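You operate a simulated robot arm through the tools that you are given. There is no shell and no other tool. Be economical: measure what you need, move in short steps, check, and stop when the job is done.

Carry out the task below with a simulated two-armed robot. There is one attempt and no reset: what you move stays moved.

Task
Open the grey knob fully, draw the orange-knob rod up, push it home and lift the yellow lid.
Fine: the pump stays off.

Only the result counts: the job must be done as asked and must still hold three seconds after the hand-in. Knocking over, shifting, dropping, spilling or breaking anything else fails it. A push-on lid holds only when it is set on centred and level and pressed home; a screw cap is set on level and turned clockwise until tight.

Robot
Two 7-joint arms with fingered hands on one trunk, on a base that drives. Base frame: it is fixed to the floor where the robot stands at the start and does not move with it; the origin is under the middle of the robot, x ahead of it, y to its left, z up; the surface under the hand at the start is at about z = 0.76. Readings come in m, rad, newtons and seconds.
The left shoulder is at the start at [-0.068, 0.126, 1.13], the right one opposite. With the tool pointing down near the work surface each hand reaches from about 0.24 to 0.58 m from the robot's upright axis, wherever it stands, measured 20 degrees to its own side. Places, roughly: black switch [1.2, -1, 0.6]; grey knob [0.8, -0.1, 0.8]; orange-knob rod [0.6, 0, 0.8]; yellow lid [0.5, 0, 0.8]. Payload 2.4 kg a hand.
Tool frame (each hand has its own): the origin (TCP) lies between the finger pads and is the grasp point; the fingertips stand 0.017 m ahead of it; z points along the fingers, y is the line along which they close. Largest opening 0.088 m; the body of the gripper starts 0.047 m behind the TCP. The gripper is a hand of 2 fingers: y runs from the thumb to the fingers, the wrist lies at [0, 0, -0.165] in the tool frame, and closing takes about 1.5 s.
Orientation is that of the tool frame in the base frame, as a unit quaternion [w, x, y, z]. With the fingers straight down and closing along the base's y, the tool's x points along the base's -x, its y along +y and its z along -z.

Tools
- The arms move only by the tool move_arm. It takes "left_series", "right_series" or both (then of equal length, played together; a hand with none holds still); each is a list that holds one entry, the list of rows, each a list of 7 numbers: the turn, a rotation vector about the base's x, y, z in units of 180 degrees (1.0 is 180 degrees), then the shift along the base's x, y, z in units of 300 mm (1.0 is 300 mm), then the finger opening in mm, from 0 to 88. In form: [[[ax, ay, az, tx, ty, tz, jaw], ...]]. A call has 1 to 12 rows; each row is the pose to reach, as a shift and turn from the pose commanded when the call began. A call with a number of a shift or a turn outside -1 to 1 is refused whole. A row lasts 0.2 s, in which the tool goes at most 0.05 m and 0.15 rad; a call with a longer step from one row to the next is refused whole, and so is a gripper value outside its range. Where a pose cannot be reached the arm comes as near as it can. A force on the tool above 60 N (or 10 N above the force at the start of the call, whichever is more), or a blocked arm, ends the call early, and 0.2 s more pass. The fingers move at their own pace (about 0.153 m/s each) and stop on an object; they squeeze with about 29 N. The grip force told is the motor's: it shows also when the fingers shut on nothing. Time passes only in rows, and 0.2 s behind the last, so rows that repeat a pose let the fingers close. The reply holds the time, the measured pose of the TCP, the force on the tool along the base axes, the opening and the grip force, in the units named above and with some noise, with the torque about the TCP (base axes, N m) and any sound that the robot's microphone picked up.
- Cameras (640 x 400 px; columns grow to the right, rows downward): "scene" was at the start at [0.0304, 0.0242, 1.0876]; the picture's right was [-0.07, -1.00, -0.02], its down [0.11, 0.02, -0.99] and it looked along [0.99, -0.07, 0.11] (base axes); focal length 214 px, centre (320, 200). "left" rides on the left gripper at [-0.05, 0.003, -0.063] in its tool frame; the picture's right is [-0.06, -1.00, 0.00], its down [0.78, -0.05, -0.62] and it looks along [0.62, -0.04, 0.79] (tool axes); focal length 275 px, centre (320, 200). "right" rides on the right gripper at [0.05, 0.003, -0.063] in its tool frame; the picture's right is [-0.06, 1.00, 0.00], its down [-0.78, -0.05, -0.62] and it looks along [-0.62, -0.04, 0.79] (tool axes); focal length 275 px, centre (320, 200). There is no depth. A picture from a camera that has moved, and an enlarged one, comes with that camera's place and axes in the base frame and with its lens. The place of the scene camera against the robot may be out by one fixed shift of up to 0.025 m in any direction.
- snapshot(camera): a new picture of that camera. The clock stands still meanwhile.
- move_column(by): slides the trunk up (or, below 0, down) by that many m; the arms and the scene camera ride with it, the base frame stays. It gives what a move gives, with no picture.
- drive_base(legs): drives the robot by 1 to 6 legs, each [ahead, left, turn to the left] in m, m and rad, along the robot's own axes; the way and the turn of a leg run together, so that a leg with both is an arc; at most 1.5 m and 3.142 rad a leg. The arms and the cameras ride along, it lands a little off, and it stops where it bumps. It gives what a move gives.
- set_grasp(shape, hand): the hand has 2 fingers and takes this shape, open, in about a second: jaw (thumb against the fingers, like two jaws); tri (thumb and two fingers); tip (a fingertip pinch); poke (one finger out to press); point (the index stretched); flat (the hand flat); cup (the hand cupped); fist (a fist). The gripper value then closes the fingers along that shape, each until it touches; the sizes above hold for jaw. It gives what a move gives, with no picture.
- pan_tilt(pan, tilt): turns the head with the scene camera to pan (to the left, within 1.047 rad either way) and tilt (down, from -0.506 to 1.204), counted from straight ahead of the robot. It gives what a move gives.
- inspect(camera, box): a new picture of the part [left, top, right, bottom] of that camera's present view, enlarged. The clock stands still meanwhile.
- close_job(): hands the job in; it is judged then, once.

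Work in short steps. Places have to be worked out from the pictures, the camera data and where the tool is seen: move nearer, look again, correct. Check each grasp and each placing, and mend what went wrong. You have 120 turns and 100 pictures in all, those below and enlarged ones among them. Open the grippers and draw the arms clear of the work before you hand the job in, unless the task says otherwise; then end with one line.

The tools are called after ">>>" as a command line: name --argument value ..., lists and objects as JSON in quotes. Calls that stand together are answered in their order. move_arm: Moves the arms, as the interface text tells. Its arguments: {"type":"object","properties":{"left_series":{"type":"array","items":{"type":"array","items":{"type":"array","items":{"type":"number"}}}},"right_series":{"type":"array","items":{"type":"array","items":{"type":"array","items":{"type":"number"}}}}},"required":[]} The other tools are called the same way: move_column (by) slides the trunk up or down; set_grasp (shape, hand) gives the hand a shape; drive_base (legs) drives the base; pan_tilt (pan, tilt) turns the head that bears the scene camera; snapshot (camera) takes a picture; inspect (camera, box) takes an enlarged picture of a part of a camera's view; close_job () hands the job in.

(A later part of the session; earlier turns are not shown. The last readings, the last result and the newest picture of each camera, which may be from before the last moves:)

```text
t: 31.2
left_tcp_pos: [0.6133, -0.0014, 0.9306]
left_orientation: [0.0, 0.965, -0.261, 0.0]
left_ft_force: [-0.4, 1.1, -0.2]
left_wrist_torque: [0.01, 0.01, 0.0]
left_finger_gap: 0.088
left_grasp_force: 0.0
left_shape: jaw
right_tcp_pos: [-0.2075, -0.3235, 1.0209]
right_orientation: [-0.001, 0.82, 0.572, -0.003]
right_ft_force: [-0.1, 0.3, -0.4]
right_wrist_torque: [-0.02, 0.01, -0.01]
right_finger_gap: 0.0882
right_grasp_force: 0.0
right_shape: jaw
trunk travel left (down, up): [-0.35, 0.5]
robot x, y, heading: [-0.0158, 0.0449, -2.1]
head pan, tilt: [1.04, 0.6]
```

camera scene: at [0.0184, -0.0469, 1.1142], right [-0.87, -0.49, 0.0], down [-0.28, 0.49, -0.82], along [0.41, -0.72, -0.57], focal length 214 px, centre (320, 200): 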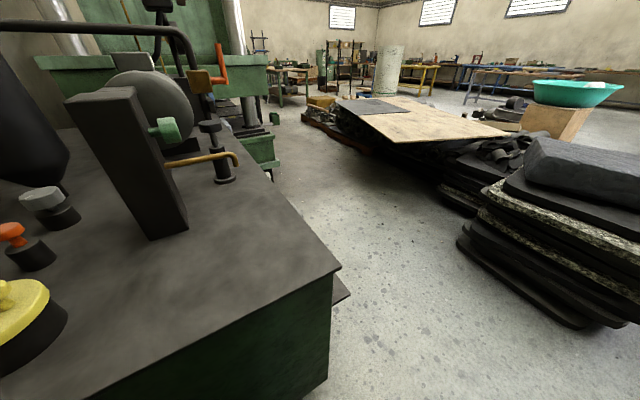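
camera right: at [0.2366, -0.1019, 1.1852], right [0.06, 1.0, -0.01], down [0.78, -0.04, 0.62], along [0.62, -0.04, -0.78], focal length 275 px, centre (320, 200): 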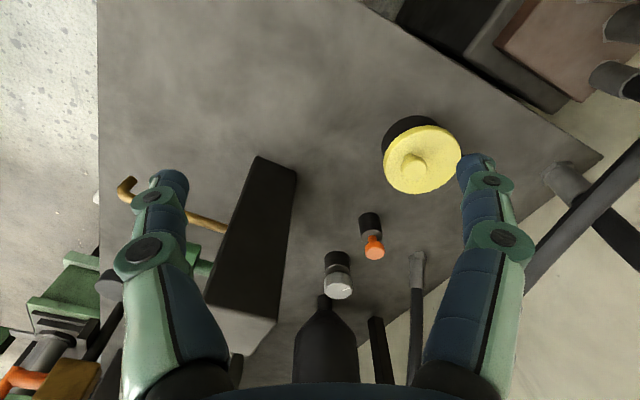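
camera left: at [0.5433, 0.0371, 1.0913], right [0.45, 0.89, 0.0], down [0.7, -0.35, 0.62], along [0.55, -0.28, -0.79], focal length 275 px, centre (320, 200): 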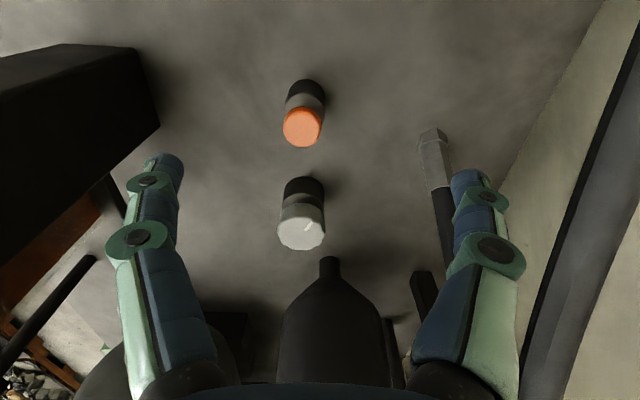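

Reachable and tracking. I extend out to above the grey knob.

>>> move_arm --left_series '[[[0, 0, 0, 0.093, -0.062, 0, 88], [0, 0, 0, 0.185, -0.124, 0, 88], [0, 0, 0, 0.278, -0.186, 0, 88], [0, 0, 0, 0.37, -0.248, 0, 88], [0, 0, 0, 0.463, -0.31, 0, 88], [0, 0, 0, 0.463, -0.31, 0, 88]]]'

>>> snapshot --camera "left"

```text
t: 32.6
left_tcp_pos: [0.633, -0.0792, 0.9515]
left_orientation: [0.001, 0.966, -0.26, -0.001]
left_ft_force: [0.6, 1.4, -0.5]
left_wrist_torque: [0.02, -0.01, -0.01]
left_finger_gap: 0.0882
left_grasp_force: 0.0
left_shape: jaw
left hand out of reach, approached as far as the arm can: row 1, 2, 3, 4, 5, 6
right_tcp_pos: [-0.2085, -0.3238, 1.0224]
right_orientation: [-0.001, 0.82, 0.572, -0.003]
right_ft_force: [0.0, 0.2, -0.1]
right_wrist_torque: [0.03, 0.01, 0.02]
right_finger_gap: 0.0882
right_grasp_force: 0.2
right_shape: jaw
trunk travel left (down, up): [-0.35, 0.5]
robot x, y, heading: [-0.0139, 0.0478, -2.092]
head pan, tilt: [1.04, 0.6]
```

```text
69 pictures are left
camera left: at [0.5876, -0.0579, 1.0152], right [0.45, 0.89, 0.0], down [0.7, -0.35, 0.62], along [0.55, -0.28, -0.79], focal length 275 px, centre (320, 200)
```

left: 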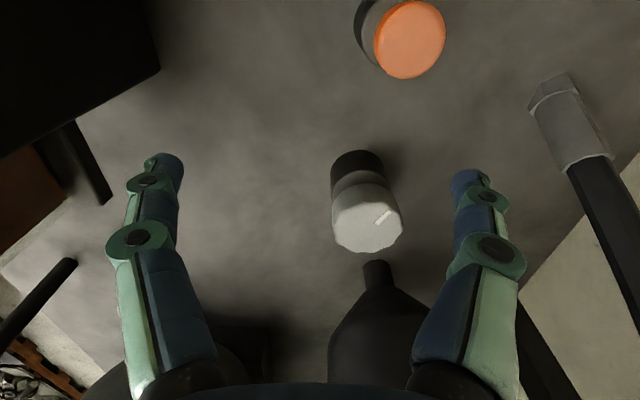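

The reach fails because the hand is turned 180° from the arm's natural yaw. I retract slightly and rotate the tool by +180° about vertical in two calls.

>>> move_arm --left_series '[[[0, 0, 0.0417, -0.05, 0.04, 0.02, 88], [0, 0, 0.0833, -0.1, 0.08, 0.04, 88], [0, 0, 0.125, -0.15, 0.12, 0.06, 88], [0, 0, 0.1667, -0.2, 0.16, 0.06, 88], [0, 0, 0.2083, -0.25, 0.2, 0.06, 88], [0, 0, 0.25, -0.25, 0.2, 0.06, 88], [0, 0, 0.2917, -0.25, 0.2, 0.06, 88], [0, 0, 0.3333, -0.25, 0.2, 0.06, 88], [0, 0, 0.375, -0.25, 0.2, 0.06, 88], [0, 0, 0.4167, -0.25, 0.2, 0.06, 88], [0, 0, 0.4583, -0.25, 0.2, 0.06, 88], [0, 0, 0.5, -0.25, 0.2, 0.06, 88]]]'

>>> move_arm --left_series '[[[0, 0, 0.0417, 0, 0, 0, 88], [0, 0, 0.0833, 0, 0, 0, 88], [0, 0, 0.125, 0, 0, 0, 88], [0, 0, 0.1667, 0, 0, 0, 88], [0, 0, 0.2083, 0, 0, 0, 88], [0, 0, 0.25, 0, 0, 0, 88], [0, 0, 0.2917, 0, 0, 0, 88], [0, 0, 0.3333, 0, 0, 0, 88], [0, 0, 0.375, 0, 0, 0, 88], [0, 0, 0.4167, 0, 0, 0, 88], [0, 0, 0.4583, 0, 0, 0, 88], [0, 0, 0.5, 0, 0, 0, 88]]]'

>>> snapshot --camera "left"

```text
t: 35.2
left_tcp_pos: [0.5886, -0.0181, 0.9628]
left_orientation: [0.0, 0.867, 0.499, 0.0]
left_ft_force: [0.1, 0.0, 0.6]
left_wrist_torque: [0.0, -0.01, -0.01]
left_finger_gap: 0.088
left_grasp_force: 0.0
left_shape: jaw
left hand out of reach, approached as far as the arm can: row 4, 5, 6, 7, 8, 9, 10, 11, 12
right_tcp_pos: [-0.2088, -0.3227, 1.0225]
right_orientation: [-0.001, 0.82, 0.572, -0.004]
right_ft_force: [0.9, -0.7, 0.0]
right_wrist_torque: [-0.02, 0.0, 0.01]
right_finger_gap: 0.088
right_grasp_force: 0.1
right_shape: jaw
trunk travel left (down, up): [-0.35, 0.5]
robot x, y, heading: [-0.0113, 0.0452, -2.09]
head pan, tilt: [1.04, 0.6]
```

```text
t: 37.9
left_tcp_pos: [0.5879, -0.0191, 0.9648]
left_orientation: [0.0, 0.26, 0.966, 0.0]
left_ft_force: [-0.2, 0.1, -0.4]
left_wrist_torque: [-0.04, 0.02, 0.0]
left_finger_gap: 0.0881
left_grasp_force: 0.0
left_shape: jaw
right_tcp_pos: [-0.2073, -0.3232, 1.0204]
right_orientation: [0.0, 0.82, 0.572, -0.003]
right_ft_force: [-0.3, 0.2, -0.4]
right_wrist_torque: [0.0, 0.0, -0.03]
right_finger_gap: 0.088
right_grasp_force: 0.1
right_shape: jaw
trunk travel left (down, up): [-0.35, 0.5]
robot x, y, heading: [-0.0171, 0.045, -2.1]
head pan, tilt: [1.04, 0.6]
```

```text
68 pictures are left
camera left: at [0.6325, -0.0404, 1.0283], right [-0.45, -0.89, 0.0], down [-0.7, 0.35, 0.62], along [-0.55, 0.28, -0.79], focal length 275 px, centre (320, 200)
```

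left: 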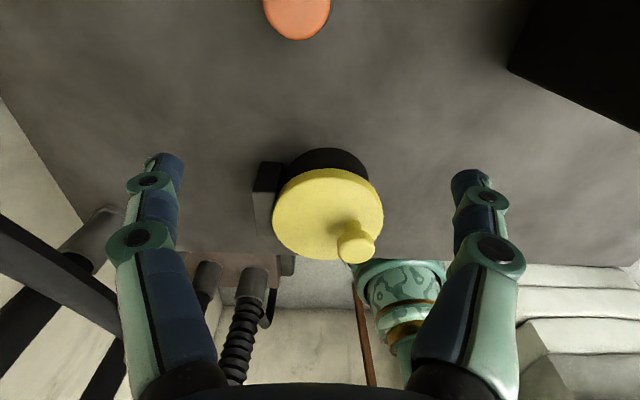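

The yellow lid has a hinge block on one side and its handle off-centre opposite it. Now I extend the left hand to above the grey knob with the natural yaw.

>>> move_arm --left_series '[[[0, 0, 0, 0.09, -0.042, 0, 88], [0, 0, 0, 0.18, -0.083, 0, 88], [0, 0, 0, 0.27, -0.125, 0, 88], [0, 0, 0, 0.36, -0.167, 0, 88], [0, 0, 0, 0.45, -0.208, 0, 88], [0, 0, 0, 0.547, -0.25, 0, 88], [0, 0, 0, 0.547, -0.25, 0, 88]]]'

>>> snapshot --camera "left"

```text
t: 39.5
left_tcp_pos: [0.6311, -0.0874, 0.9657]
left_orientation: [0.0, 0.261, 0.965, 0.0]
left_ft_force: [0.1, -0.2, -0.6]
left_wrist_torque: [-0.03, 0.01, 0.02]
left_finger_gap: 0.0881
left_grasp_force: 0.1
left_shape: jaw
left hand out of reach, approached as far as the arm can: row 2, 3, 4, 5, 6, 7
right_tcp_pos: [-0.2081, -0.3228, 1.0218]
right_orientation: [-0.001, 0.82, 0.572, -0.003]
right_ft_force: [0.7, 0.1, -0.2]
right_wrist_torque: [0.02, 0.01, 0.0]
right_finger_gap: 0.0878
right_grasp_force: 0.0
right_shape: jaw
trunk travel left (down, up): [-0.35, 0.5]
robot x, y, heading: [-0.0145, 0.046, -2.095]
head pan, tilt: [1.04, 0.6]
```

```text
67 pictures are left
camera left: at [0.6766, -0.1094, 1.0298], right [-0.45, -0.89, 0.0], down [-0.7, 0.35, 0.62], along [-0.55, 0.28, -0.79], focal length 275 px, centre (320, 200)
```

left: 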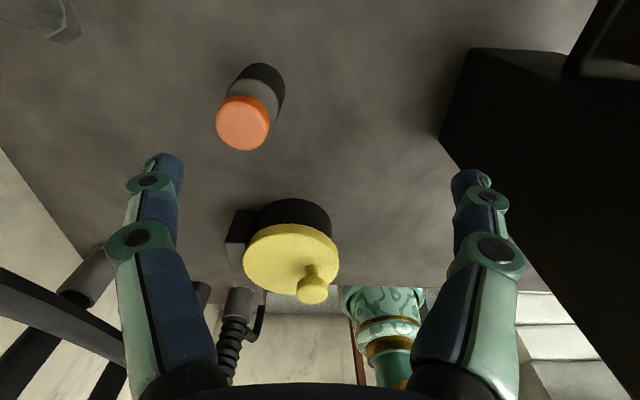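

The arm's reach ends about 0.12 m short of the knob with the tool vertical, so I'll use a ~45° tilted hand, trunk lower, and the base slightly closer. First the small base move.

>>> drive_base --legs '[[-0.03, 0.013, 0]]'

```text
t: 40.3
left_tcp_pos: [0.6593, -0.0674, 0.966]
left_orientation: [0.0, 0.262, 0.965, 0.0]
left_ft_force: [0.1, -0.8, 0.0]
left_wrist_torque: [0.0, -0.02, -0.02]
left_finger_gap: 0.0879
left_grasp_force: 0.1
left_shape: jaw
right_tcp_pos: [-0.1805, -0.3026, 1.0225]
right_orientation: [-0.001, 0.82, 0.572, -0.004]
right_ft_force: [-0.7, 0.4, -0.1]
right_wrist_torque: [0.01, -0.02, -0.02]
right_finger_gap: 0.088
right_grasp_force: 0.0
right_shape: jaw
trunk travel left (down, up): [-0.35, 0.5]
robot x, y, heading: [0.0123, 0.0662, -2.09]
head pan, tilt: [1.04, 0.6]
```

No contact. Now I tilt the left hand 45° (fingers pointing outward-down) while raising it a little.

>>> move_arm --left_series '[[[-0.021, -0.036, 0, 0, 0, 0.03, 88], [-0.042, -0.072, 0, 0, 0, 0.06, 88], [-0.063, -0.108, 0, 0, 0, 0.1, 88], [-0.084, -0.1437, 0, 0, 0, 0.13, 88], [-0.105, -0.18, 0, 0, 0, 0.17, 88], [-0.126, -0.2156, 0, 0, 0, 0.2, 88], [-0.126, -0.2156, 0, 0, 0, 0.2, 88]]]'

>>> move_column --by -0.12

>>> snapshot --camera "left"

```text
t: 41.9
left_tcp_pos: [0.6587, -0.0692, 1.0261]
left_orientation: [0.37, 0.242, 0.891, -0.1]
left_ft_force: [-0.2, -0.2, -0.3]
left_wrist_torque: [0.03, -0.01, 0.0]
left_finger_gap: 0.0879
left_grasp_force: 0.1
left_shape: jaw
right_tcp_pos: [-0.1814, -0.3038, 1.0213]
right_orientation: [-0.001, 0.82, 0.572, -0.003]
right_ft_force: [-0.5, -0.3, 0.5]
right_wrist_torque: [0.0, 0.01, -0.03]
right_finger_gap: 0.088
right_grasp_force: 0.2
right_shape: jaw
trunk travel left (down, up): [-0.35, 0.5]
robot x, y, heading: [0.0102, 0.0689, -2.096]
head pan, tilt: [1.04, 0.6]
```

```text
t: 43.4
left_tcp_pos: [0.659, -0.0675, 0.9073]
left_orientation: [0.369, 0.242, 0.891, -0.101]
left_ft_force: [-0.6, -0.4, 0.5]
left_wrist_torque: [0.02, 0.0, 0.0]
left_finger_gap: 0.0879
left_grasp_force: 0.1
left_shape: jaw
right_tcp_pos: [-0.1821, -0.3031, 0.9025]
right_orientation: [-0.001, 0.821, 0.571, -0.003]
right_ft_force: [-1.3, 0.7, -0.3]
right_wrist_torque: [0.03, -0.04, 0.01]
right_finger_gap: 0.0882
right_grasp_force: 0.1
right_shape: jaw
trunk travel left (down, up): [-0.23, 0.62]
robot x, y, heading: [0.0114, 0.0709, -2.102]
head pan, tilt: [1.04, 0.6]
```

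```text
66 pictures are left
camera left: at [0.6521, -0.0601, 0.9865], right [-0.47, -0.88, 0.04], down [-0.88, 0.46, -0.12], along [0.08, -0.09, -0.99], focal length 275 px, centre (320, 200)
```

left: 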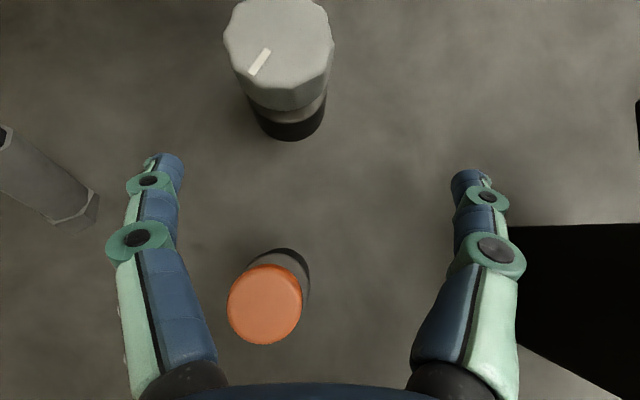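

The camera now looks straight down: grey knob at about (0.758, -0.096), orange at (0.63, -0.025), the knob's white tick pointing about 115° in base azimuth. I move above the knob with 55° tilt and yaw -25° so there's room to turn counter-clockwise.

>>> move_arm --left_series '[[[-0.0077, -0.0083, -0.0278, 0.06, -0.02, 0, 88], [-0.0154, -0.0167, -0.0555, 0.12, -0.04, 0, 88], [-0.0231, -0.025, -0.0833, 0.19, -0.06, 0, 88], [-0.0308, -0.0334, -0.111, 0.26, -0.08, 0, 88], [-0.0385, -0.0417, -0.1388, 0.33, -0.095, 0, 88], [-0.0385, -0.0417, -0.1388, 0.33, -0.095, 0, 88]]]'

>>> snapshot --camera "left"

```text
t: 44.8
left_tcp_pos: [0.7197, -0.0893, 0.9095]
left_orientation: [0.411, 0.412, 0.784, -0.215]
left_ft_force: [-0.4, -0.2, -0.8]
left_wrist_torque: [0.0, 0.02, -0.01]
left_finger_gap: 0.0878
left_grasp_force: 0.1
left_shape: jaw
left hand out of reach, approached as far as the arm can: row 4, 5, 6
right_tcp_pos: [-0.1817, -0.3018, 0.9004]
right_orientation: [-0.001, 0.821, 0.571, -0.003]
right_ft_force: [-0.6, 0.8, 0.9]
right_wrist_torque: [0.01, 0.01, 0.02]
right_finger_gap: 0.0879
right_grasp_force: 0.0
right_shape: jaw
trunk travel left (down, up): [-0.23, 0.62]
robot x, y, heading: [0.0113, 0.0671, -2.097]
head pan, tilt: [1.04, 0.6]
```

```text
65 pictures are left
camera left: at [0.7086, -0.0685, 0.9868], right [-0.8, -0.6, 0.05], down [-0.58, 0.76, -0.29], along [0.14, -0.26, -0.96], focal length 275 px, centre (320, 200)
```

left: 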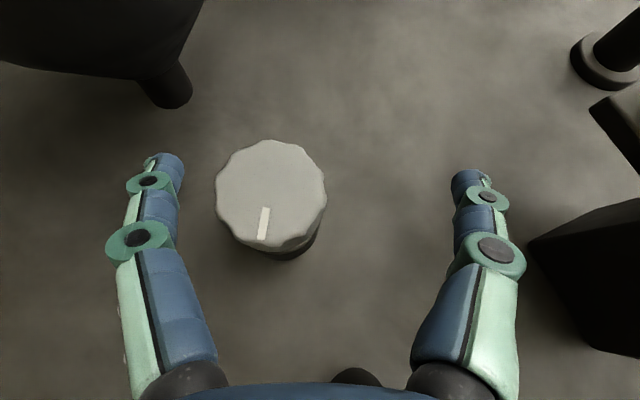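

Reach is limited with that yaw. The knob is at (0.7545, -0.0945). I try the other yaw (azimuth about -25°) and move over it.

>>> move_arm --left_series '[[[0, 0, 0.04, 0, 0, 0, 88], [0, 0, 0.08, 0.02, 0, 0, 88], [0, 0, 0.12, 0.05, -0.005, 0, 88], [0, 0, 0.1667, 0.08, -0.01, 0, 88], [0, 0, 0.1667, 0.118, -0.017, 0, 88], [0, 0, 0.1667, 0.118, -0.017, 0, 88]]]'

>>> snapshot --camera "left"

```text
t: 46.2
left_tcp_pos: [0.7655, -0.0928, 0.9086]
left_orientation: [0.452, 0.197, 0.864, -0.101]
left_ft_force: [-0.2, -0.1, 0.3]
left_wrist_torque: [-0.04, -0.03, 0.0]
left_finger_gap: 0.088
left_grasp_force: 0.0
left_shape: jaw
left hand out of reach, approached as far as the arm can: row 1, 2, 3, 4, 5, 6
right_tcp_pos: [-0.1823, -0.3028, 0.9006]
right_orientation: [-0.001, 0.82, 0.572, -0.003]
right_ft_force: [0.3, -0.1, 0.2]
right_wrist_torque: [-0.02, -0.01, 0.02]
right_finger_gap: 0.0879
right_grasp_force: 0.1
right_shape: jaw
trunk travel left (down, up): [-0.23, 0.62]
robot x, y, heading: [0.0133, 0.0686, -2.09]
head pan, tilt: [1.04, 0.6]
```

```text
64 pictures are left
camera left: at [0.7441, -0.0797, 0.9866], right [-0.4, -0.92, 0.05], down [-0.88, 0.37, -0.29], along [0.25, -0.16, -0.96], focal length 275 px, centre (320, 200)
```

left: 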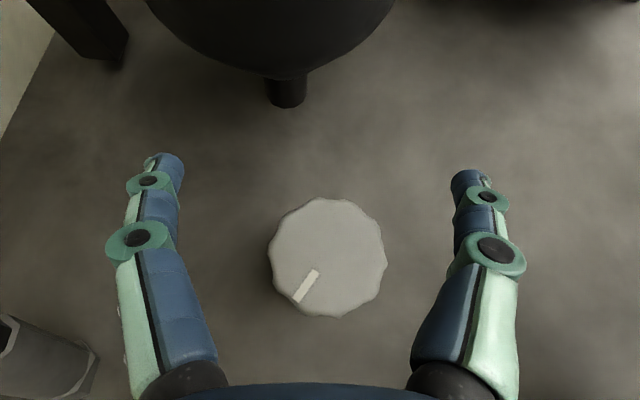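

The hand is now over the knob (slightly past). I lower the trunk a little, which also re-syncs the commanded pose.

>>> move_column --by -0.03

>>> move_arm --left_series '[[[0, 0, 0, -0.02, -0.003, -0.02, 88], [0, 0, 0, -0.035, -0.006, -0.04, 88], [0, 0, 0, -0.035, -0.006, -0.04, 88]]]'

>>> snapshot --camera "left"

```text
t: 47.0
left_tcp_pos: [0.7553, -0.0967, 0.8793]
left_orientation: [0.451, 0.195, 0.865, -0.101]
left_ft_force: [-0.2, -0.8, -0.5]
left_wrist_torque: [0.02, -0.01, -0.02]
left_finger_gap: 0.0881
left_grasp_force: 0.1
left_shape: jaw
right_tcp_pos: [-0.1831, -0.3031, 0.8706]
right_orientation: [-0.001, 0.82, 0.572, -0.004]
right_ft_force: [0.0, -0.6, -0.6]
right_wrist_torque: [0.01, -0.01, -0.02]
right_finger_gap: 0.0881
right_grasp_force: 0.0
right_shape: jaw
trunk travel left (down, up): [-0.2, 0.65]
robot x, y, heading: [0.0164, 0.0682, -2.094]
head pan, tilt: [1.04, 0.6]
```

```text
t: 47.8
left_tcp_pos: [0.7425, -0.0981, 0.8678]
left_orientation: [0.452, 0.195, 0.865, -0.101]
left_ft_force: [-0.1, -0.3, -0.4]
left_wrist_torque: [0.01, 0.04, -0.01]
left_finger_gap: 0.088
left_grasp_force: 0.1
left_shape: jaw
right_tcp_pos: [-0.182, -0.3032, 0.8707]
right_orientation: [-0.001, 0.82, 0.572, -0.003]
right_ft_force: [-0.6, 0.3, 0.5]
right_wrist_torque: [0.0, 0.0, -0.02]
right_finger_gap: 0.0879
right_grasp_force: 0.0
right_shape: jaw
trunk travel left (down, up): [-0.2, 0.65]
robot x, y, heading: [0.0122, 0.066, -2.094]
head pan, tilt: [1.04, 0.6]
```

```text
63 pictures are left
camera left: at [0.7238, -0.0855, 0.9458], right [-0.4, -0.92, 0.05], down [-0.88, 0.37, -0.29], along [0.25, -0.16, -0.96], focal length 275 px, centre (320, 200)
```

left: 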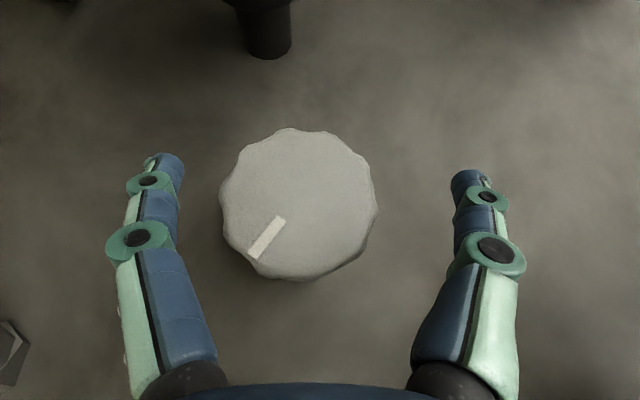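

The knob centre is at (0.753, -0.094). I centre the open fingers around it and descend to z ≈ 0.832.

>>> move_arm --left_series '[[[0, 0, 0, 0.035, 0.0137, -0.02, 88], [0, 0, 0, 0.035, 0.0137, -0.05, 88], [0, 0, 0, 0.035, 0.0137, -0.085, 88], [0, 0, 0, 0.035, 0.0137, -0.12, 88], [0, 0, 0, 0.035, 0.0137, -0.12, 88]]]'

>>> snapshot --camera "left"

```text
t: 49.0
left_tcp_pos: [0.7535, -0.0946, 0.8308]
left_orientation: [0.452, 0.195, 0.865, -0.102]
left_ft_force: [-0.4, 0.5, -0.9]
left_wrist_torque: [-0.02, 0.02, 0.0]
left_finger_gap: 0.0881
left_grasp_force: 0.1
left_shape: jaw
right_tcp_pos: [-0.182, -0.3029, 0.871]
right_orientation: [-0.002, 0.82, 0.573, -0.003]
right_ft_force: [0.0, -0.6, 0.0]
right_wrist_torque: [-0.01, -0.03, -0.01]
right_finger_gap: 0.0878
right_grasp_force: 0.1
right_shape: jaw
trunk travel left (down, up): [-0.2, 0.65]
robot x, y, heading: [0.0105, 0.0638, -2.095]
head pan, tilt: [1.04, 0.6]
```

```text
62 pictures are left
camera left: at [0.7339, -0.0816, 0.9083], right [-0.4, -0.92, 0.05], down [-0.88, 0.37, -0.29], along [0.25, -0.16, -0.96], focal length 275 px, centre (320, 200)
```

left: 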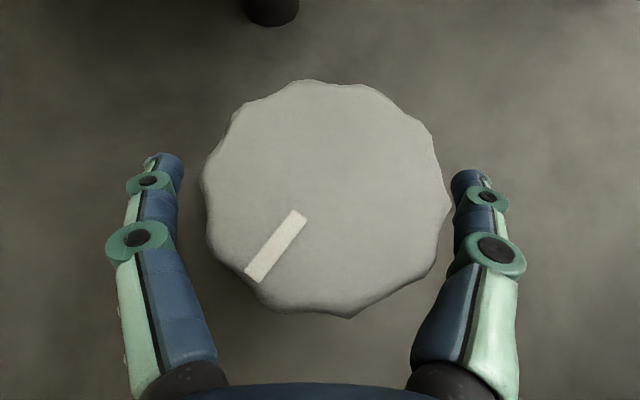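

Well centred. I close the fingers on the knob.

>>> move_arm --left_series '[[[0, 0, 0, 0, 0, 0, 30], [0, 0, 0, 0, 0, 0, 30], [0, 0, 0, 0, 0, 0, 30], [0, 0, 0, 0, 0, 0, 30], [0, 0, 0, 0, 0, 0, 30]]]'

>>> snapshot --camera "left"

```text
t: 50.1
left_tcp_pos: [0.7547, -0.095, 0.8304]
left_orientation: [0.451, 0.195, 0.865, -0.101]
left_ft_force: [9.4, -6.6, 1.4]
left_wrist_torque: [0.0, -0.11, 0.07]
left_finger_gap: 0.0534
left_grasp_force: 29.1
left_shape: jaw
right_tcp_pos: [-0.1807, -0.3028, 0.8703]
right_orientation: [-0.002, 0.821, 0.571, -0.003]
right_ft_force: [-0.4, -0.9, -0.5]
right_wrist_torque: [0.03, 0.0, 0.02]
right_finger_gap: 0.0881
right_grasp_force: 0.0
right_shape: jaw
trunk travel left (down, up): [-0.2, 0.65]
robot x, y, heading: [0.0108, 0.0686, -2.099]
head pan, tilt: [1.04, 0.6]
```

```text
61 pictures are left
camera left: at [0.7346, -0.0828, 0.9081], right [-0.4, -0.92, 0.05], down [-0.88, 0.37, -0.29], along [0.25, -0.16, -0.96], focal length 275 px, centre (320, 200)
```

left: 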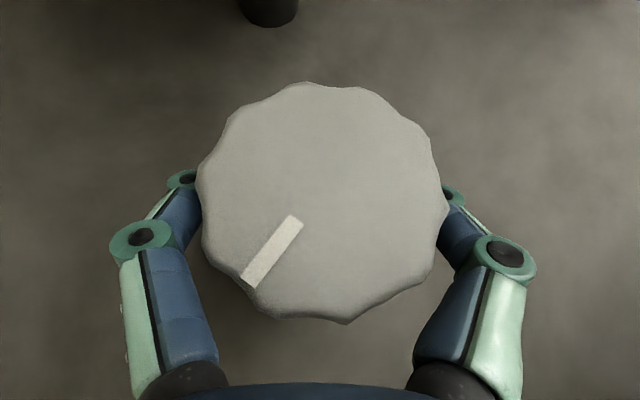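

Firm grip, gap 53 mm, 29 N. I turn counter-clockwise 22° and watch the torque.

>>> move_arm --left_series '[[[0, 0, 0.03, 0, 0, 0, 30], [0, 0, 0.06, 0, 0, 0, 30], [0, 0, 0.09, 0, 0, 0, 30], [0, 0, 0.12, 0, 0, 0, 30], [0, 0, 0.12, 0, 0, 0, 30]]]'

>>> snapshot --camera "left"

```text
t: 51.4
left_tcp_pos: [0.7539, -0.0806, 0.8268]
left_orientation: [0.46, 0.023, 0.888, -0.015]
left_ft_force: [23.7, -19.3, 12.0]
left_wrist_torque: [0.25, -0.18, 0.35]
left_finger_gap: 0.0431
left_grasp_force: 28.9
left_shape: jaw
right_tcp_pos: [-0.1787, -0.2958, 0.8735]
right_orientation: [0.002, 0.819, 0.574, -0.006]
right_ft_force: [0.1, -0.6, 0.4]
right_wrist_torque: [0.01, 0.02, -0.01]
right_finger_gap: 0.0879
right_grasp_force: 0.2
right_shape: jaw
trunk travel left (down, up): [-0.2, 0.65]
robot x, y, heading: [0.0147, 0.0666, -2.09]
head pan, tilt: [1.04, 0.6]
```

```text
60 pictures are left
camera left: at [0.7318, -0.0756, 0.9051], right [-0.02, -1.0, 0.06], down [-0.96, 0.0, -0.28], along [0.28, -0.06, -0.96], focal length 275 px, centre (320, 200)
```

left: 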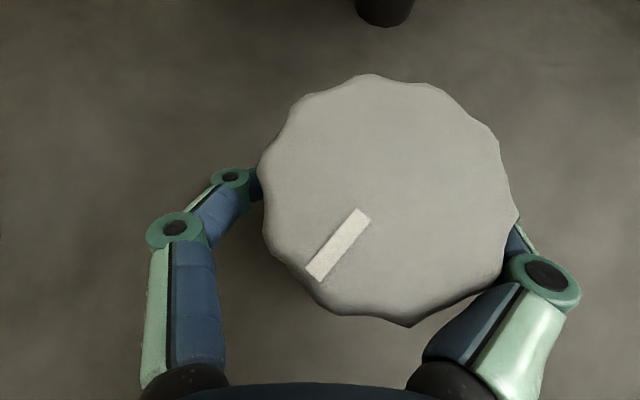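

The knob turned with the hand by about 23° (tick now ~142°) at low torque, but the hand shifted off-centre. I open, let it re-centre, and re-grip here.

>>> move_arm --left_series '[[[0, 0, 0, 0, 0, 0, 88], [0, 0, 0, 0, 0, 0, 88], [0, 0, 0, 0, 0, 0, 88], [0, 0, 0, 0, 0, 0.01, 88]]]'

>>> snapshot --camera "left"

```text
t: 52.4
left_tcp_pos: [0.7523, -0.081, 0.828]
left_orientation: [0.458, 0.024, 0.889, -0.015]
left_ft_force: [-9.1, -10.7, 0.4]
left_wrist_torque: [0.19, -0.19, -0.14]
left_finger_gap: 0.0875
left_grasp_force: 0.0
left_shape: jaw
right_tcp_pos: [-0.1813, -0.2961, 0.8755]
right_orientation: [0.003, 0.82, 0.573, -0.004]
right_ft_force: [0.1, 0.0, 0.1]
right_wrist_torque: [0.01, 0.03, 0.01]
right_finger_gap: 0.0881
right_grasp_force: 0.1
right_shape: jaw
trunk travel left (down, up): [-0.2, 0.65]
robot x, y, heading: [0.0126, 0.0658, -2.093]
head pan, tilt: [1.04, 0.6]
```

```text
59 pictures are left
camera left: at [0.7303, -0.0758, 0.9061], right [-0.02, -1.0, 0.06], down [-0.96, 0.0, -0.28], along [0.28, -0.06, -0.96], focal length 275 px, centre (320, 200)
```

left: 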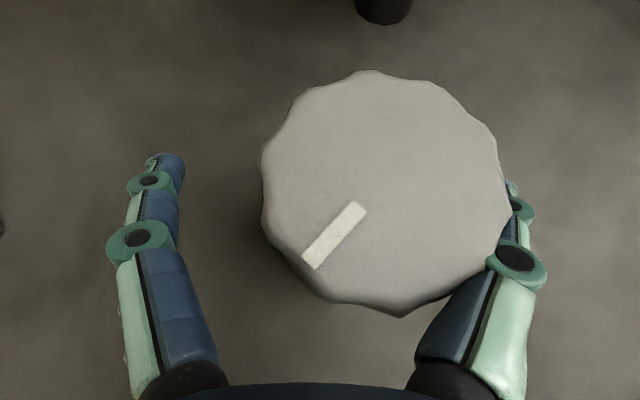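

One finger still presses the knob's side and the hand is 14 mm off. I shift the hand back towards -y to centre it.

>>> move_arm --left_series '[[[0, 0, 0, 0, -0.025, 0, 88], [0, 0, 0, 0, -0.05, 0, 88], [0, 0, 0, 0, -0.05, 0, 88]]]'

>>> snapshot --camera "scene"

>>> snapshot --camera "left"

```text
t: 53.1
left_tcp_pos: [0.7523, -0.0792, 0.8285]
left_orientation: [0.456, 0.016, 0.89, -0.011]
left_ft_force: [-18.2, -14.7, -4.1]
left_wrist_torque: [0.38, -0.42, -0.27]
left_finger_gap: 0.0872
left_grasp_force: 0.1
left_shape: jaw
right_tcp_pos: [-0.1779, -0.2947, 0.875]
right_orientation: [0.005, 0.816, 0.578, -0.004]
right_ft_force: [-0.2, 0.3, 0.1]
right_wrist_torque: [-0.02, -0.03, 0.02]
right_finger_gap: 0.0881
right_grasp_force: 0.1
right_shape: jaw
trunk travel left (down, up): [-0.2, 0.65]
robot x, y, heading: [0.0117, 0.0713, -2.083]
head pan, tilt: [1.04, 0.6]
```

```text
58 pictures are left
camera scene: at [0.0413, -0.0228, 0.8649], right [-0.86, -0.51, 0.0], down [-0.28, 0.48, -0.83], along [0.42, -0.72, -0.55], focal length 214 px, centre (320, 200)
```

scene: 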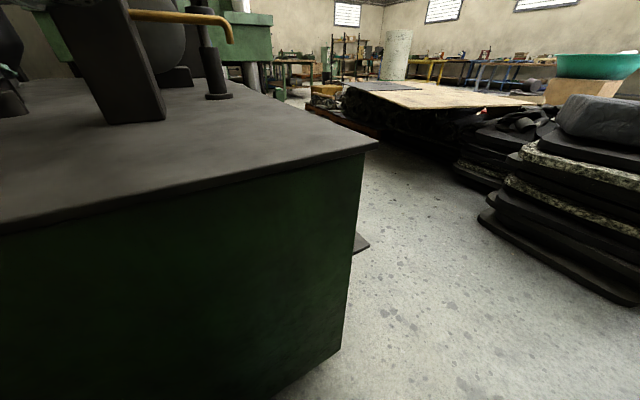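

```text
57 pictures are left
camera left: at [0.7305, -0.075, 0.9063], right [0.0, -1.0, 0.06], down [-0.96, -0.01, -0.27], along [0.28, -0.05, -0.96], focal length 275 px, centre (320, 200)
```

left: 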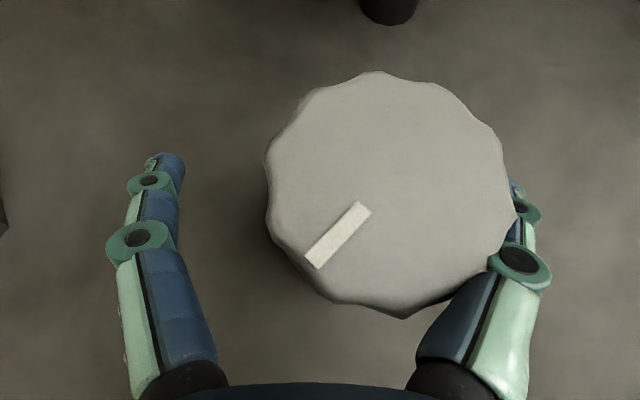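

The hand isn't following -y although nothing but the knob touches the fingers; likely the forearm is against the tall box at this yaw. I rotate back to the earlier yaw with the hand open.

>>> move_arm --left_series '[[[0, 0, -0.03, 0, 0.02, 0, 88], [0, 0, -0.06, 0, 0.04, 0, 88], [0, 0, -0.09, 0, 0.05, 0, 88], [0, 0, -0.12, 0, 0.05, 0, 88], [0, 0, -0.12, 0, 0.05, 0, 88]]]'

>>> pan_tilt --pan 1.04 --tilt 0.2

>>> snapshot --camera "scene"

>>> snapshot --camera "left"

```text
t: 54.4
left_tcp_pos: [0.7555, -0.0953, 0.8355]
left_orientation: [0.452, 0.196, 0.864, -0.102]
left_ft_force: [-1.4, 0.0, -0.2]
left_wrist_torque: [0.01, -0.01, 0.0]
left_finger_gap: 0.088
left_grasp_force: 0.0
left_shape: jaw
right_tcp_pos: [-0.1817, -0.3037, 0.8707]
right_orientation: [0.0, 0.821, 0.571, -0.003]
right_ft_force: [-0.1, -0.6, -0.4]
right_wrist_torque: [0.01, 0.01, -0.02]
right_finger_gap: 0.0883
right_grasp_force: 0.1
right_shape: jaw
trunk travel left (down, up): [-0.2, 0.65]
robot x, y, heading: [0.0121, 0.0666, -2.094]
head pan, tilt: [1.04, 0.6]
```

```text
t: 55.2
left_tcp_pos: [0.7547, -0.0953, 0.8352]
left_orientation: [0.451, 0.194, 0.865, -0.101]
left_ft_force: [0.9, -0.1, -0.4]
left_wrist_torque: [-0.03, -0.01, 0.0]
left_finger_gap: 0.0881
left_grasp_force: 0.1
left_shape: jaw
right_tcp_pos: [-0.181, -0.3021, 0.8716]
right_orientation: [-0.001, 0.82, 0.572, -0.003]
right_ft_force: [-0.1, 0.9, 0.3]
right_wrist_torque: [-0.02, 0.0, -0.02]
right_finger_gap: 0.0878
right_grasp_force: 0.1
right_shape: jaw
trunk travel left (down, up): [-0.2, 0.65]
robot x, y, heading: [0.0119, 0.0623, -2.098]
head pan, tilt: [1.04, 0.201]
```

```text
56 pictures are left
camera scene: at [0.0433, -0.0385, 0.8994], right [-0.87, -0.49, 0.0], down [-0.1, 0.18, -0.98], along [0.48, -0.85, -0.21], focal length 214 px, centre (320, 200)
```

scene: 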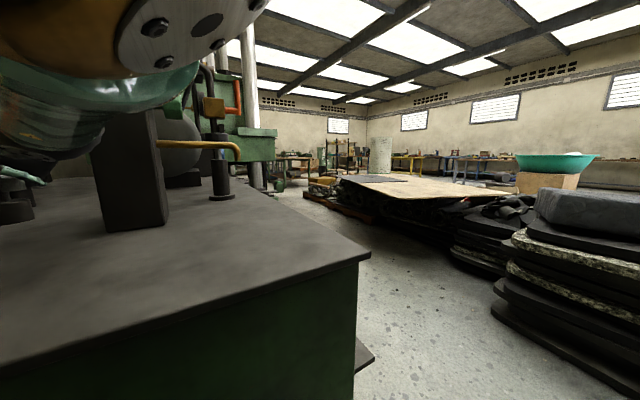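

```text
55 pictures are left
camera left: at [0.7343, -0.0818, 0.9123], right [-0.4, -0.92, 0.05], down [-0.88, 0.37, -0.29], along [0.25, -0.16, -0.96], focal length 275 px, centre (320, 200)
```

left: 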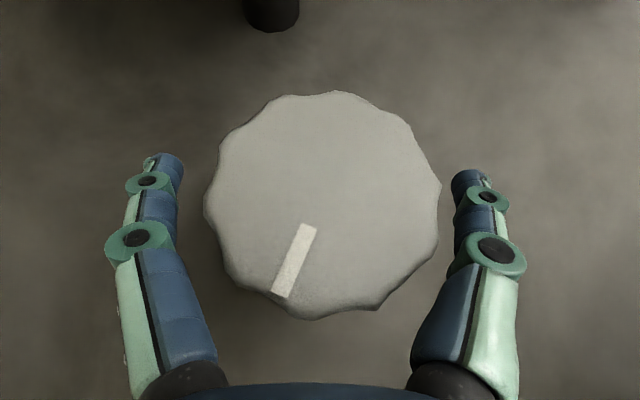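

Free and centred again; tick now ~131°, so it turned net 13°. The forearm/elbow lies close to the tall box, so I'll work on the other yaw side: rotate back to azimuth about -50°, then grip.

>>> move_arm --left_series '[[[0, 0, -0.035, 0, 0, 0, 88], [0, 0, -0.07, 0, 0, 0, 88], [0, 0, -0.105, 0, 0, 0, 88], [0, 0, -0.14, 0, 0, 0, 88], [0, 0, -0.14, 0, 0, 0, 88]]]'

>>> snapshot --camera "left"

```text
t: 56.4
left_tcp_pos: [0.726, -0.0971, 0.8449]
left_orientation: [0.418, 0.38, 0.801, -0.199]
left_ft_force: [1.0, 2.4, -0.3]
left_wrist_torque: [0.05, -0.02, 0.05]
left_finger_gap: 0.0878
left_grasp_force: 0.0
left_shape: jaw
left hand out of reach, approached as far as the arm can: row 2, 3, 4, 5
right_tcp_pos: [-0.181, -0.3039, 0.871]
right_orientation: [-0.001, 0.82, 0.572, -0.003]
right_ft_force: [0.4, -0.1, -0.4]
right_wrist_torque: [0.0, -0.03, 0.0]
right_finger_gap: 0.0878
right_grasp_force: 0.0
right_shape: jaw
trunk travel left (down, up): [-0.2, 0.65]
robot x, y, heading: [0.0126, 0.0625, -2.098]
head pan, tilt: [1.04, 0.201]
```

```text
54 pictures are left
camera left: at [0.7127, -0.0759, 0.9235], right [-0.75, -0.66, 0.05], down [-0.65, 0.71, -0.29], along [0.16, -0.25, -0.96], focal length 275 px, centre (320, 200)
```

left: 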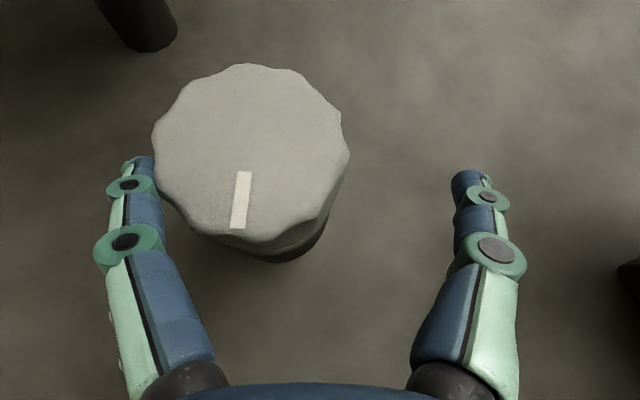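

The arm's reach is limited on this side, and the box on the other. Rotating the base about 20° left should bring the arm in from further away from the box; first I lift the hand clear.

>>> move_column --by 0.1

>>> move_arm --left_series '[[[0, 0, 0.03, -0.1, 0, 0.04, 88], [0, 0, 0.06, -0.2, 0, 0.08, 88], [0, 0, 0.09, -0.32, 0, 0.1, 88], [0, 0, 0.12, -0.44, 0, 0.1, 88], [0, 0, 0.12, -0.56, 0, 0.1, 88], [0, 0, 0.12, -0.56, 0, 0.1, 88]]]'

>>> snapshot --camera "left"

```text
t: 57.8
left_tcp_pos: [0.7253, -0.0975, 0.946]
left_orientation: [0.418, 0.379, 0.802, -0.197]
left_ft_force: [0.4, 0.2, 0.0]
left_wrist_torque: [-0.02, 0.0, 0.0]
left_finger_gap: 0.0882
left_grasp_force: 0.2
left_shape: jaw
right_tcp_pos: [-0.1812, -0.304, 0.9705]
right_orientation: [-0.001, 0.82, 0.572, -0.003]
right_ft_force: [0.6, 0.4, -0.6]
right_wrist_torque: [-0.01, 0.01, 0.03]
right_finger_gap: 0.0882
right_grasp_force: 0.0
right_shape: jaw
trunk travel left (down, up): [-0.3, 0.55]
robot x, y, heading: [0.0108, 0.0658, -2.097]
head pan, tilt: [1.04, 0.201]
```

```text
t: 59.1
left_tcp_pos: [0.5574, -0.0997, 0.9742]
left_orientation: [0.448, 0.222, 0.858, -0.115]
left_ft_force: [-0.1, 0.6, 0.1]
left_wrist_torque: [-0.02, -0.03, 0.03]
left_finger_gap: 0.0882
left_grasp_force: 0.2
left_shape: jaw
right_tcp_pos: [-0.1821, -0.3025, 0.973]
right_orientation: [-0.002, 0.821, 0.572, -0.003]
right_ft_force: [0.3, -0.7, 0.0]
right_wrist_torque: [0.04, 0.05, 0.01]
right_finger_gap: 0.0879
right_grasp_force: 0.0
right_shape: jaw
trunk travel left (down, up): [-0.3, 0.55]
robot x, y, heading: [0.0091, 0.0677, -2.097]
head pan, tilt: [1.04, 0.201]
```

```text
53 pictures are left
camera left: at [0.5379, -0.0854, 1.0506], right [-0.45, -0.89, 0.05], down [-0.86, 0.42, -0.29], along [0.24, -0.17, -0.96], focal length 275 px, centre (320, 200)
```

left: 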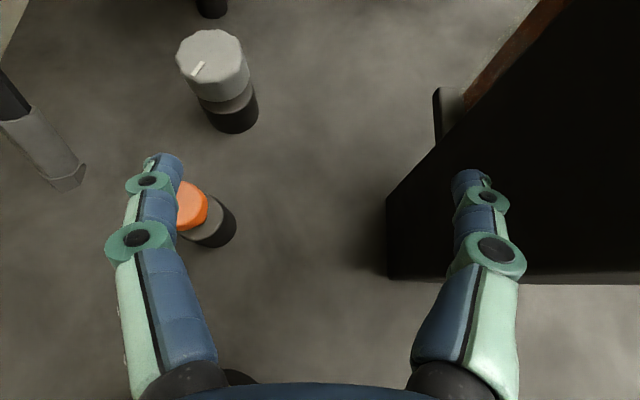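

The right-hand finger is close to the box, but a left rotation of the base moves it away. I rotate the base by +0.35 rad.

>>> drive_base --legs '[[0, 0, 0.35]]'

>>> snapshot --camera "left"

```text
t: 60.6
left_tcp_pos: [0.5813, 0.096, 0.9735]
left_orientation: [0.461, 0.068, 0.884, -0.035]
left_ft_force: [0.2, -14.3, 3.5]
left_wrist_torque: [0.06, -0.03, -0.12]
left_finger_gap: 0.0394
left_grasp_force: 0.2
left_shape: jaw
right_tcp_pos: [-0.0418, -0.3493, 0.9707]
right_orientation: [-0.002, 0.707, 0.707, -0.003]
right_ft_force: [-0.2, -0.7, -0.8]
right_wrist_torque: [0.02, 0.02, 0.01]
right_finger_gap: 0.0878
right_grasp_force: 0.1
right_shape: jaw
trunk travel left (down, up): [-0.3, 0.55]
robot x, y, heading: [0.0136, 0.0668, -1.741]
head pan, tilt: [1.04, 0.201]
```

```text
52 pictures are left
camera left: at [0.5587, 0.1039, 1.0509], right [-0.12, -0.99, 0.05], down [-0.95, 0.1, -0.29], along [0.28, -0.08, -0.96], focal length 275 px, centre (320, 200)
```

left: 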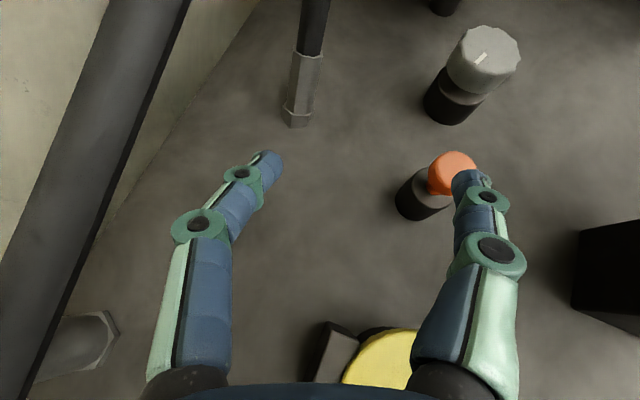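

The diagonal hose is lightly pushing the left finger in. I move the hand away from it at once, to -y.

>>> move_arm --left_series '[[[0, 0, 0, 0, -0.12, 0, 88], [0, 0, 0, 0.04, -0.22, 0, 88], [0, 0, 0, 0.08, -0.32, 0, 88], [0, 0, 0, 0.08, -0.32, 0, 88]]]'

>>> snapshot --camera "left"

```text
t: 61.6
left_tcp_pos: [0.6045, 0.0006, 0.9716]
left_orientation: [0.461, 0.068, 0.884, -0.036]
left_ft_force: [0.2, -0.6, 0.4]
left_wrist_torque: [-0.01, 0.02, 0.02]
left_finger_gap: 0.0879
left_grasp_force: 0.1
left_shape: jaw
right_tcp_pos: [-0.0424, -0.3483, 0.9718]
right_orientation: [-0.001, 0.707, 0.707, -0.003]
right_ft_force: [-0.4, 0.6, -0.4]
right_wrist_torque: [-0.02, 0.03, -0.01]
right_finger_gap: 0.0882
right_grasp_force: 0.0
right_shape: jaw
trunk travel left (down, up): [-0.3, 0.55]
robot x, y, heading: [0.0118, 0.0672, -1.745]
head pan, tilt: [1.04, 0.201]
```

```text
51 pictures are left
camera left: at [0.5825, 0.0081, 1.0492], right [-0.12, -0.99, 0.05], down [-0.95, 0.1, -0.29], along [0.28, -0.08, -0.96], focal length 275 px, centre (320, 200)
```

left: 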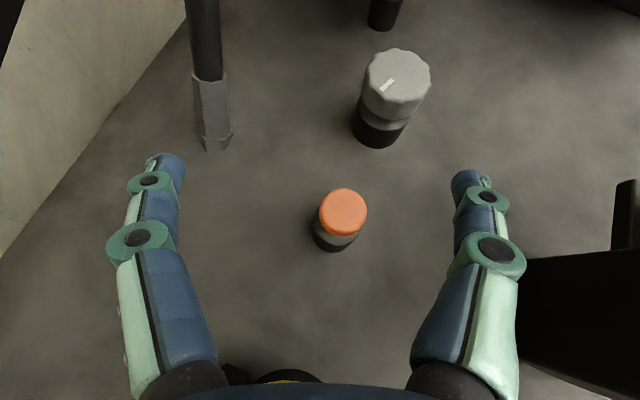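

Clear of the hose. Now I move above the knob with yaw to azimuth about -40°.

>>> move_arm --left_series '[[[0, 0, -0.03, 0.08, -0.05, 0, 88], [0, 0, -0.06, 0.16, -0.1, 0, 88], [0, 0, -0.09, 0.25, -0.16, -0.03, 88], [0, 0, -0.12, 0.33, -0.21, -0.06, 88], [0, 0, -0.15, 0.42, -0.27, -0.1, 88], [0, 0, -0.173, 0.495, -0.317, -0.15, 88], [0, 0, -0.173, 0.495, -0.317, -0.15, 88]]]'

>>> move_column --by -0.06

>>> snapshot --camera "left"

```text
t: 63.2
left_tcp_pos: [0.754, -0.0947, 0.9281]
left_orientation: [0.434, 0.303, 0.834, -0.158]
left_ft_force: [-0.4, -0.3, -0.5]
left_wrist_torque: [-0.03, 0.0, 0.0]
left_finger_gap: 0.0881
left_grasp_force: 0.0
left_shape: jaw
right_tcp_pos: [-0.0413, -0.3473, 0.9714]
right_orientation: [-0.001, 0.707, 0.707, -0.003]
right_ft_force: [-0.2, 0.4, -0.8]
right_wrist_torque: [0.0, 0.03, 0.0]
right_finger_gap: 0.0881
right_grasp_force: 0.0
right_shape: jaw
trunk travel left (down, up): [-0.3, 0.55]
robot x, y, heading: [0.0097, 0.0652, -1.738]
head pan, tilt: [1.04, 0.201]
```

```text
t: 64.2
left_tcp_pos: [0.7542, -0.0925, 0.8689]
left_orientation: [0.435, 0.303, 0.833, -0.159]
left_ft_force: [0.7, 0.2, -1.4]
left_wrist_torque: [-0.04, 0.01, -0.02]
left_finger_gap: 0.0879
left_grasp_force: 0.1
left_shape: jaw
right_tcp_pos: [-0.0427, -0.3475, 0.9112]
right_orientation: [-0.001, 0.707, 0.707, -0.004]
right_ft_force: [-0.3, 0.3, -0.2]
right_wrist_torque: [-0.01, -0.02, -0.03]
right_finger_gap: 0.088
right_grasp_force: 0.0
right_shape: jaw
trunk travel left (down, up): [-0.24, 0.61]
robot x, y, heading: [0.0076, 0.0635, -1.736]
head pan, tilt: [1.04, 0.201]
```

```text
50 pictures are left
camera left: at [0.7383, -0.0745, 0.9457], right [-0.61, -0.79, 0.05], down [-0.76, 0.58, -0.29], along [0.2, -0.22, -0.96], focal length 275 px, centre (320, 200)
```

left: 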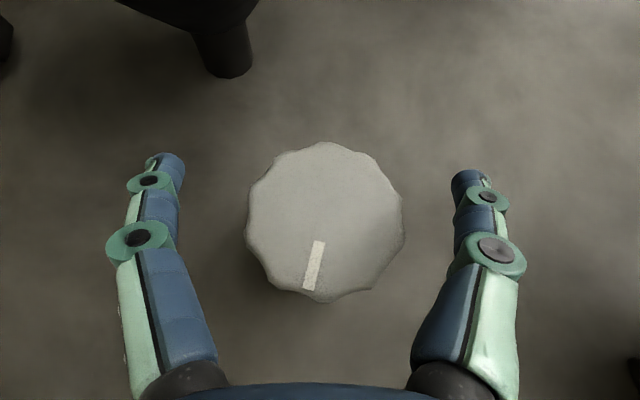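

Now in reach with no limit. I yaw back a further 13° and descend around the knob.

>>> move_arm --left_series '[[[0, 0, -0.035, 0, -0.003, -0.03, 88], [0, 0, -0.07, 0, -0.006, -0.07, 88], [0, 0, -0.07, 0, -0.006, -0.12, 88], [0, 0, -0.07, 0, -0.006, -0.12, 88]]]'

>>> snapshot --camera "left"

```text
t: 65.2
left_tcp_pos: [0.7542, -0.0949, 0.8325]
left_orientation: [0.415, 0.392, 0.795, -0.204]
left_ft_force: [0.6, 0.2, -0.4]
left_wrist_torque: [-0.01, -0.01, -0.01]
left_finger_gap: 0.0881
left_grasp_force: 0.0
left_shape: jaw
right_tcp_pos: [-0.0422, -0.3471, 0.9108]
right_orientation: [-0.001, 0.708, 0.707, -0.003]
right_ft_force: [-0.4, -0.1, 0.1]
right_wrist_torque: [0.0, 0.02, 0.0]
right_finger_gap: 0.0879
right_grasp_force: 0.1
right_shape: jaw
trunk travel left (down, up): [-0.24, 0.61]
robot x, y, heading: [0.0148, 0.0684, -1.744]
head pan, tilt: [1.04, 0.201]
```

```text
49 pictures are left
camera left: at [0.7421, -0.0735, 0.91], right [-0.77, -0.64, 0.05], down [-0.62, 0.73, -0.29], along [0.15, -0.26, -0.96], focal length 275 px, centre (320, 200)
```

left: 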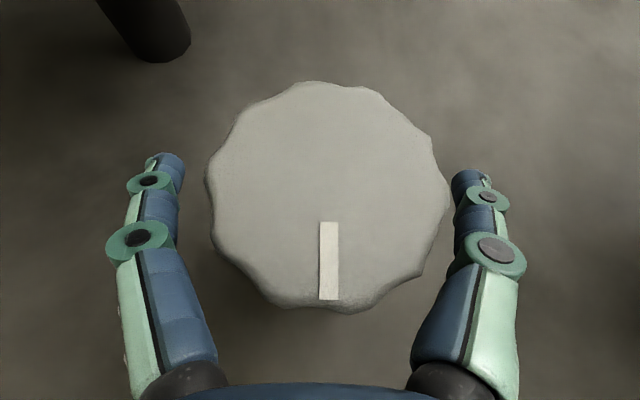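

Azimuth is -53° with the knob centred, tick pointing straight back to the hand. I grip and turn +50° counter-clockwise.

>>> move_arm --left_series '[[[0, 0, 0, 0, 0, 0, 30], [0, 0, 0, 0, 0, 0, 30], [0, 0, 0, 0, 0, 0, 30], [0, 0, 0, 0, 0, 0, 30], [0, 0, 0.04, 0, 0, 0, 30], [0, 0, 0.08, 0, 0, 0, 30], [0, 0, 0.12, 0, 0, 0, 30], [0, 0, 0.16, 0, 0, 0, 30], [0, 0, 0.2, 0, 0, 0, 30], [0, 0, 0.24, 0, 0, 0, 30], [0, 0, 0.28, 0, 0, 0, 30], [0, 0, 0.28, 0, 0, 0, 30]]]'

>>> snapshot --camera "left"

```text
t: 67.5
left_tcp_pos: [0.7551, -0.074, 0.8296]
left_orientation: [0.456, 0.062, 0.887, -0.047]
left_ft_force: [-3.6, -44.6, -8.2]
left_wrist_torque: [1.06, -0.46, -0.03]
left_finger_gap: 0.044
left_grasp_force: 29.1
left_shape: jaw
right_tcp_pos: [-0.0363, -0.3381, 0.9158]
right_orientation: [0.002, 0.702, 0.712, -0.007]
right_ft_force: [-0.4, 0.3, 0.6]
right_wrist_torque: [0.02, 0.01, 0.02]
right_finger_gap: 0.0878
right_grasp_force: 0.2
right_shape: jaw
trunk travel left (down, up): [-0.24, 0.61]
robot x, y, heading: [0.0118, 0.069, -1.728]
head pan, tilt: [1.04, 0.201]
stopped in row 11 (left hand): the force on the tool passed its limit at 68 N (the readings are from after the stop); the commanded pose is now the measured one
```

```text
48 pictures are left
camera left: at [0.7333, -0.0652, 0.9081], right [-0.12, -0.99, 0.08], down [-0.96, 0.09, -0.28], along [0.27, -0.11, -0.96], focal length 275 px, centre (320, 200)
```

left: 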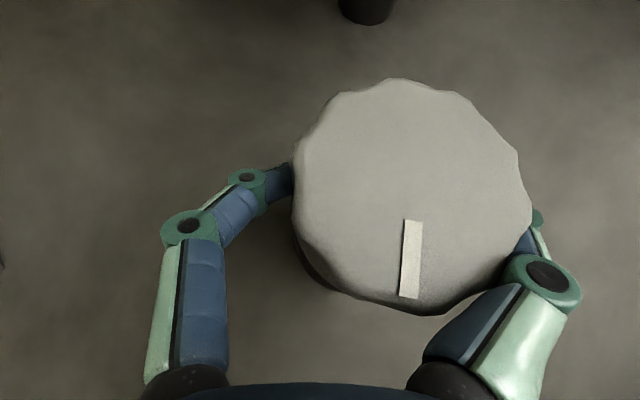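

The knob turned 40° (tick ~172°) before the forearm met the box near azimuth -10°. I open, swing back to azimuth -53° and re-centre, then stop the next turn at about -18°.

>>> move_arm --left_series '[[[0, 0, 0, 0, 0, 0, 88], [0, 0, 0, 0, 0, 0, 88], [0, 0, -0.042, 0, -0.02, 0, 88], [0, 0, -0.084, 0, -0.04, 0, 88], [0, 0, -0.126, 0, -0.068, 0.005, 88], [0, 0, -0.168, 0, -0.068, 0.01, 88], [0, 0, -0.21, 0, -0.068, 0.01, 88], [0, 0, -0.25, 0, -0.068, 0.01, 88], [0, 0, -0.25, 0, -0.068, 0.01, 88]]]'

>>> snapshot --camera "left"

```text
t: 69.5
left_tcp_pos: [0.7563, -0.1038, 0.8334]
left_orientation: [0.407, 0.401, 0.793, -0.212]
left_ft_force: [0.2, 0.4, -0.8]
left_wrist_torque: [0.01, 0.03, 0.02]
left_finger_gap: 0.0882
left_grasp_force: 0.1
left_shape: jaw
right_tcp_pos: [-0.0366, -0.346, 0.9119]
right_orientation: [0.0, 0.703, 0.711, -0.003]
right_ft_force: [0.9, -0.8, 0.3]
right_wrist_torque: [-0.01, -0.01, 0.0]
right_finger_gap: 0.0881
right_grasp_force: 0.1
right_shape: jaw
trunk travel left (down, up): [-0.24, 0.61]
robot x, y, heading: [0.0116, 0.0704, -1.736]
head pan, tilt: [1.04, 0.201]
```

```text
47 pictures are left
camera left: at [0.7449, -0.0832, 0.9108], right [-0.78, -0.62, 0.06], down [-0.61, 0.74, -0.28], along [0.13, -0.26, -0.96], focal length 275 px, centre (320, 200)
```

left: 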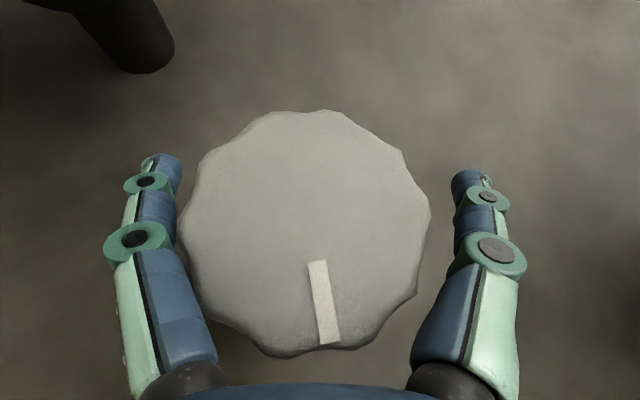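

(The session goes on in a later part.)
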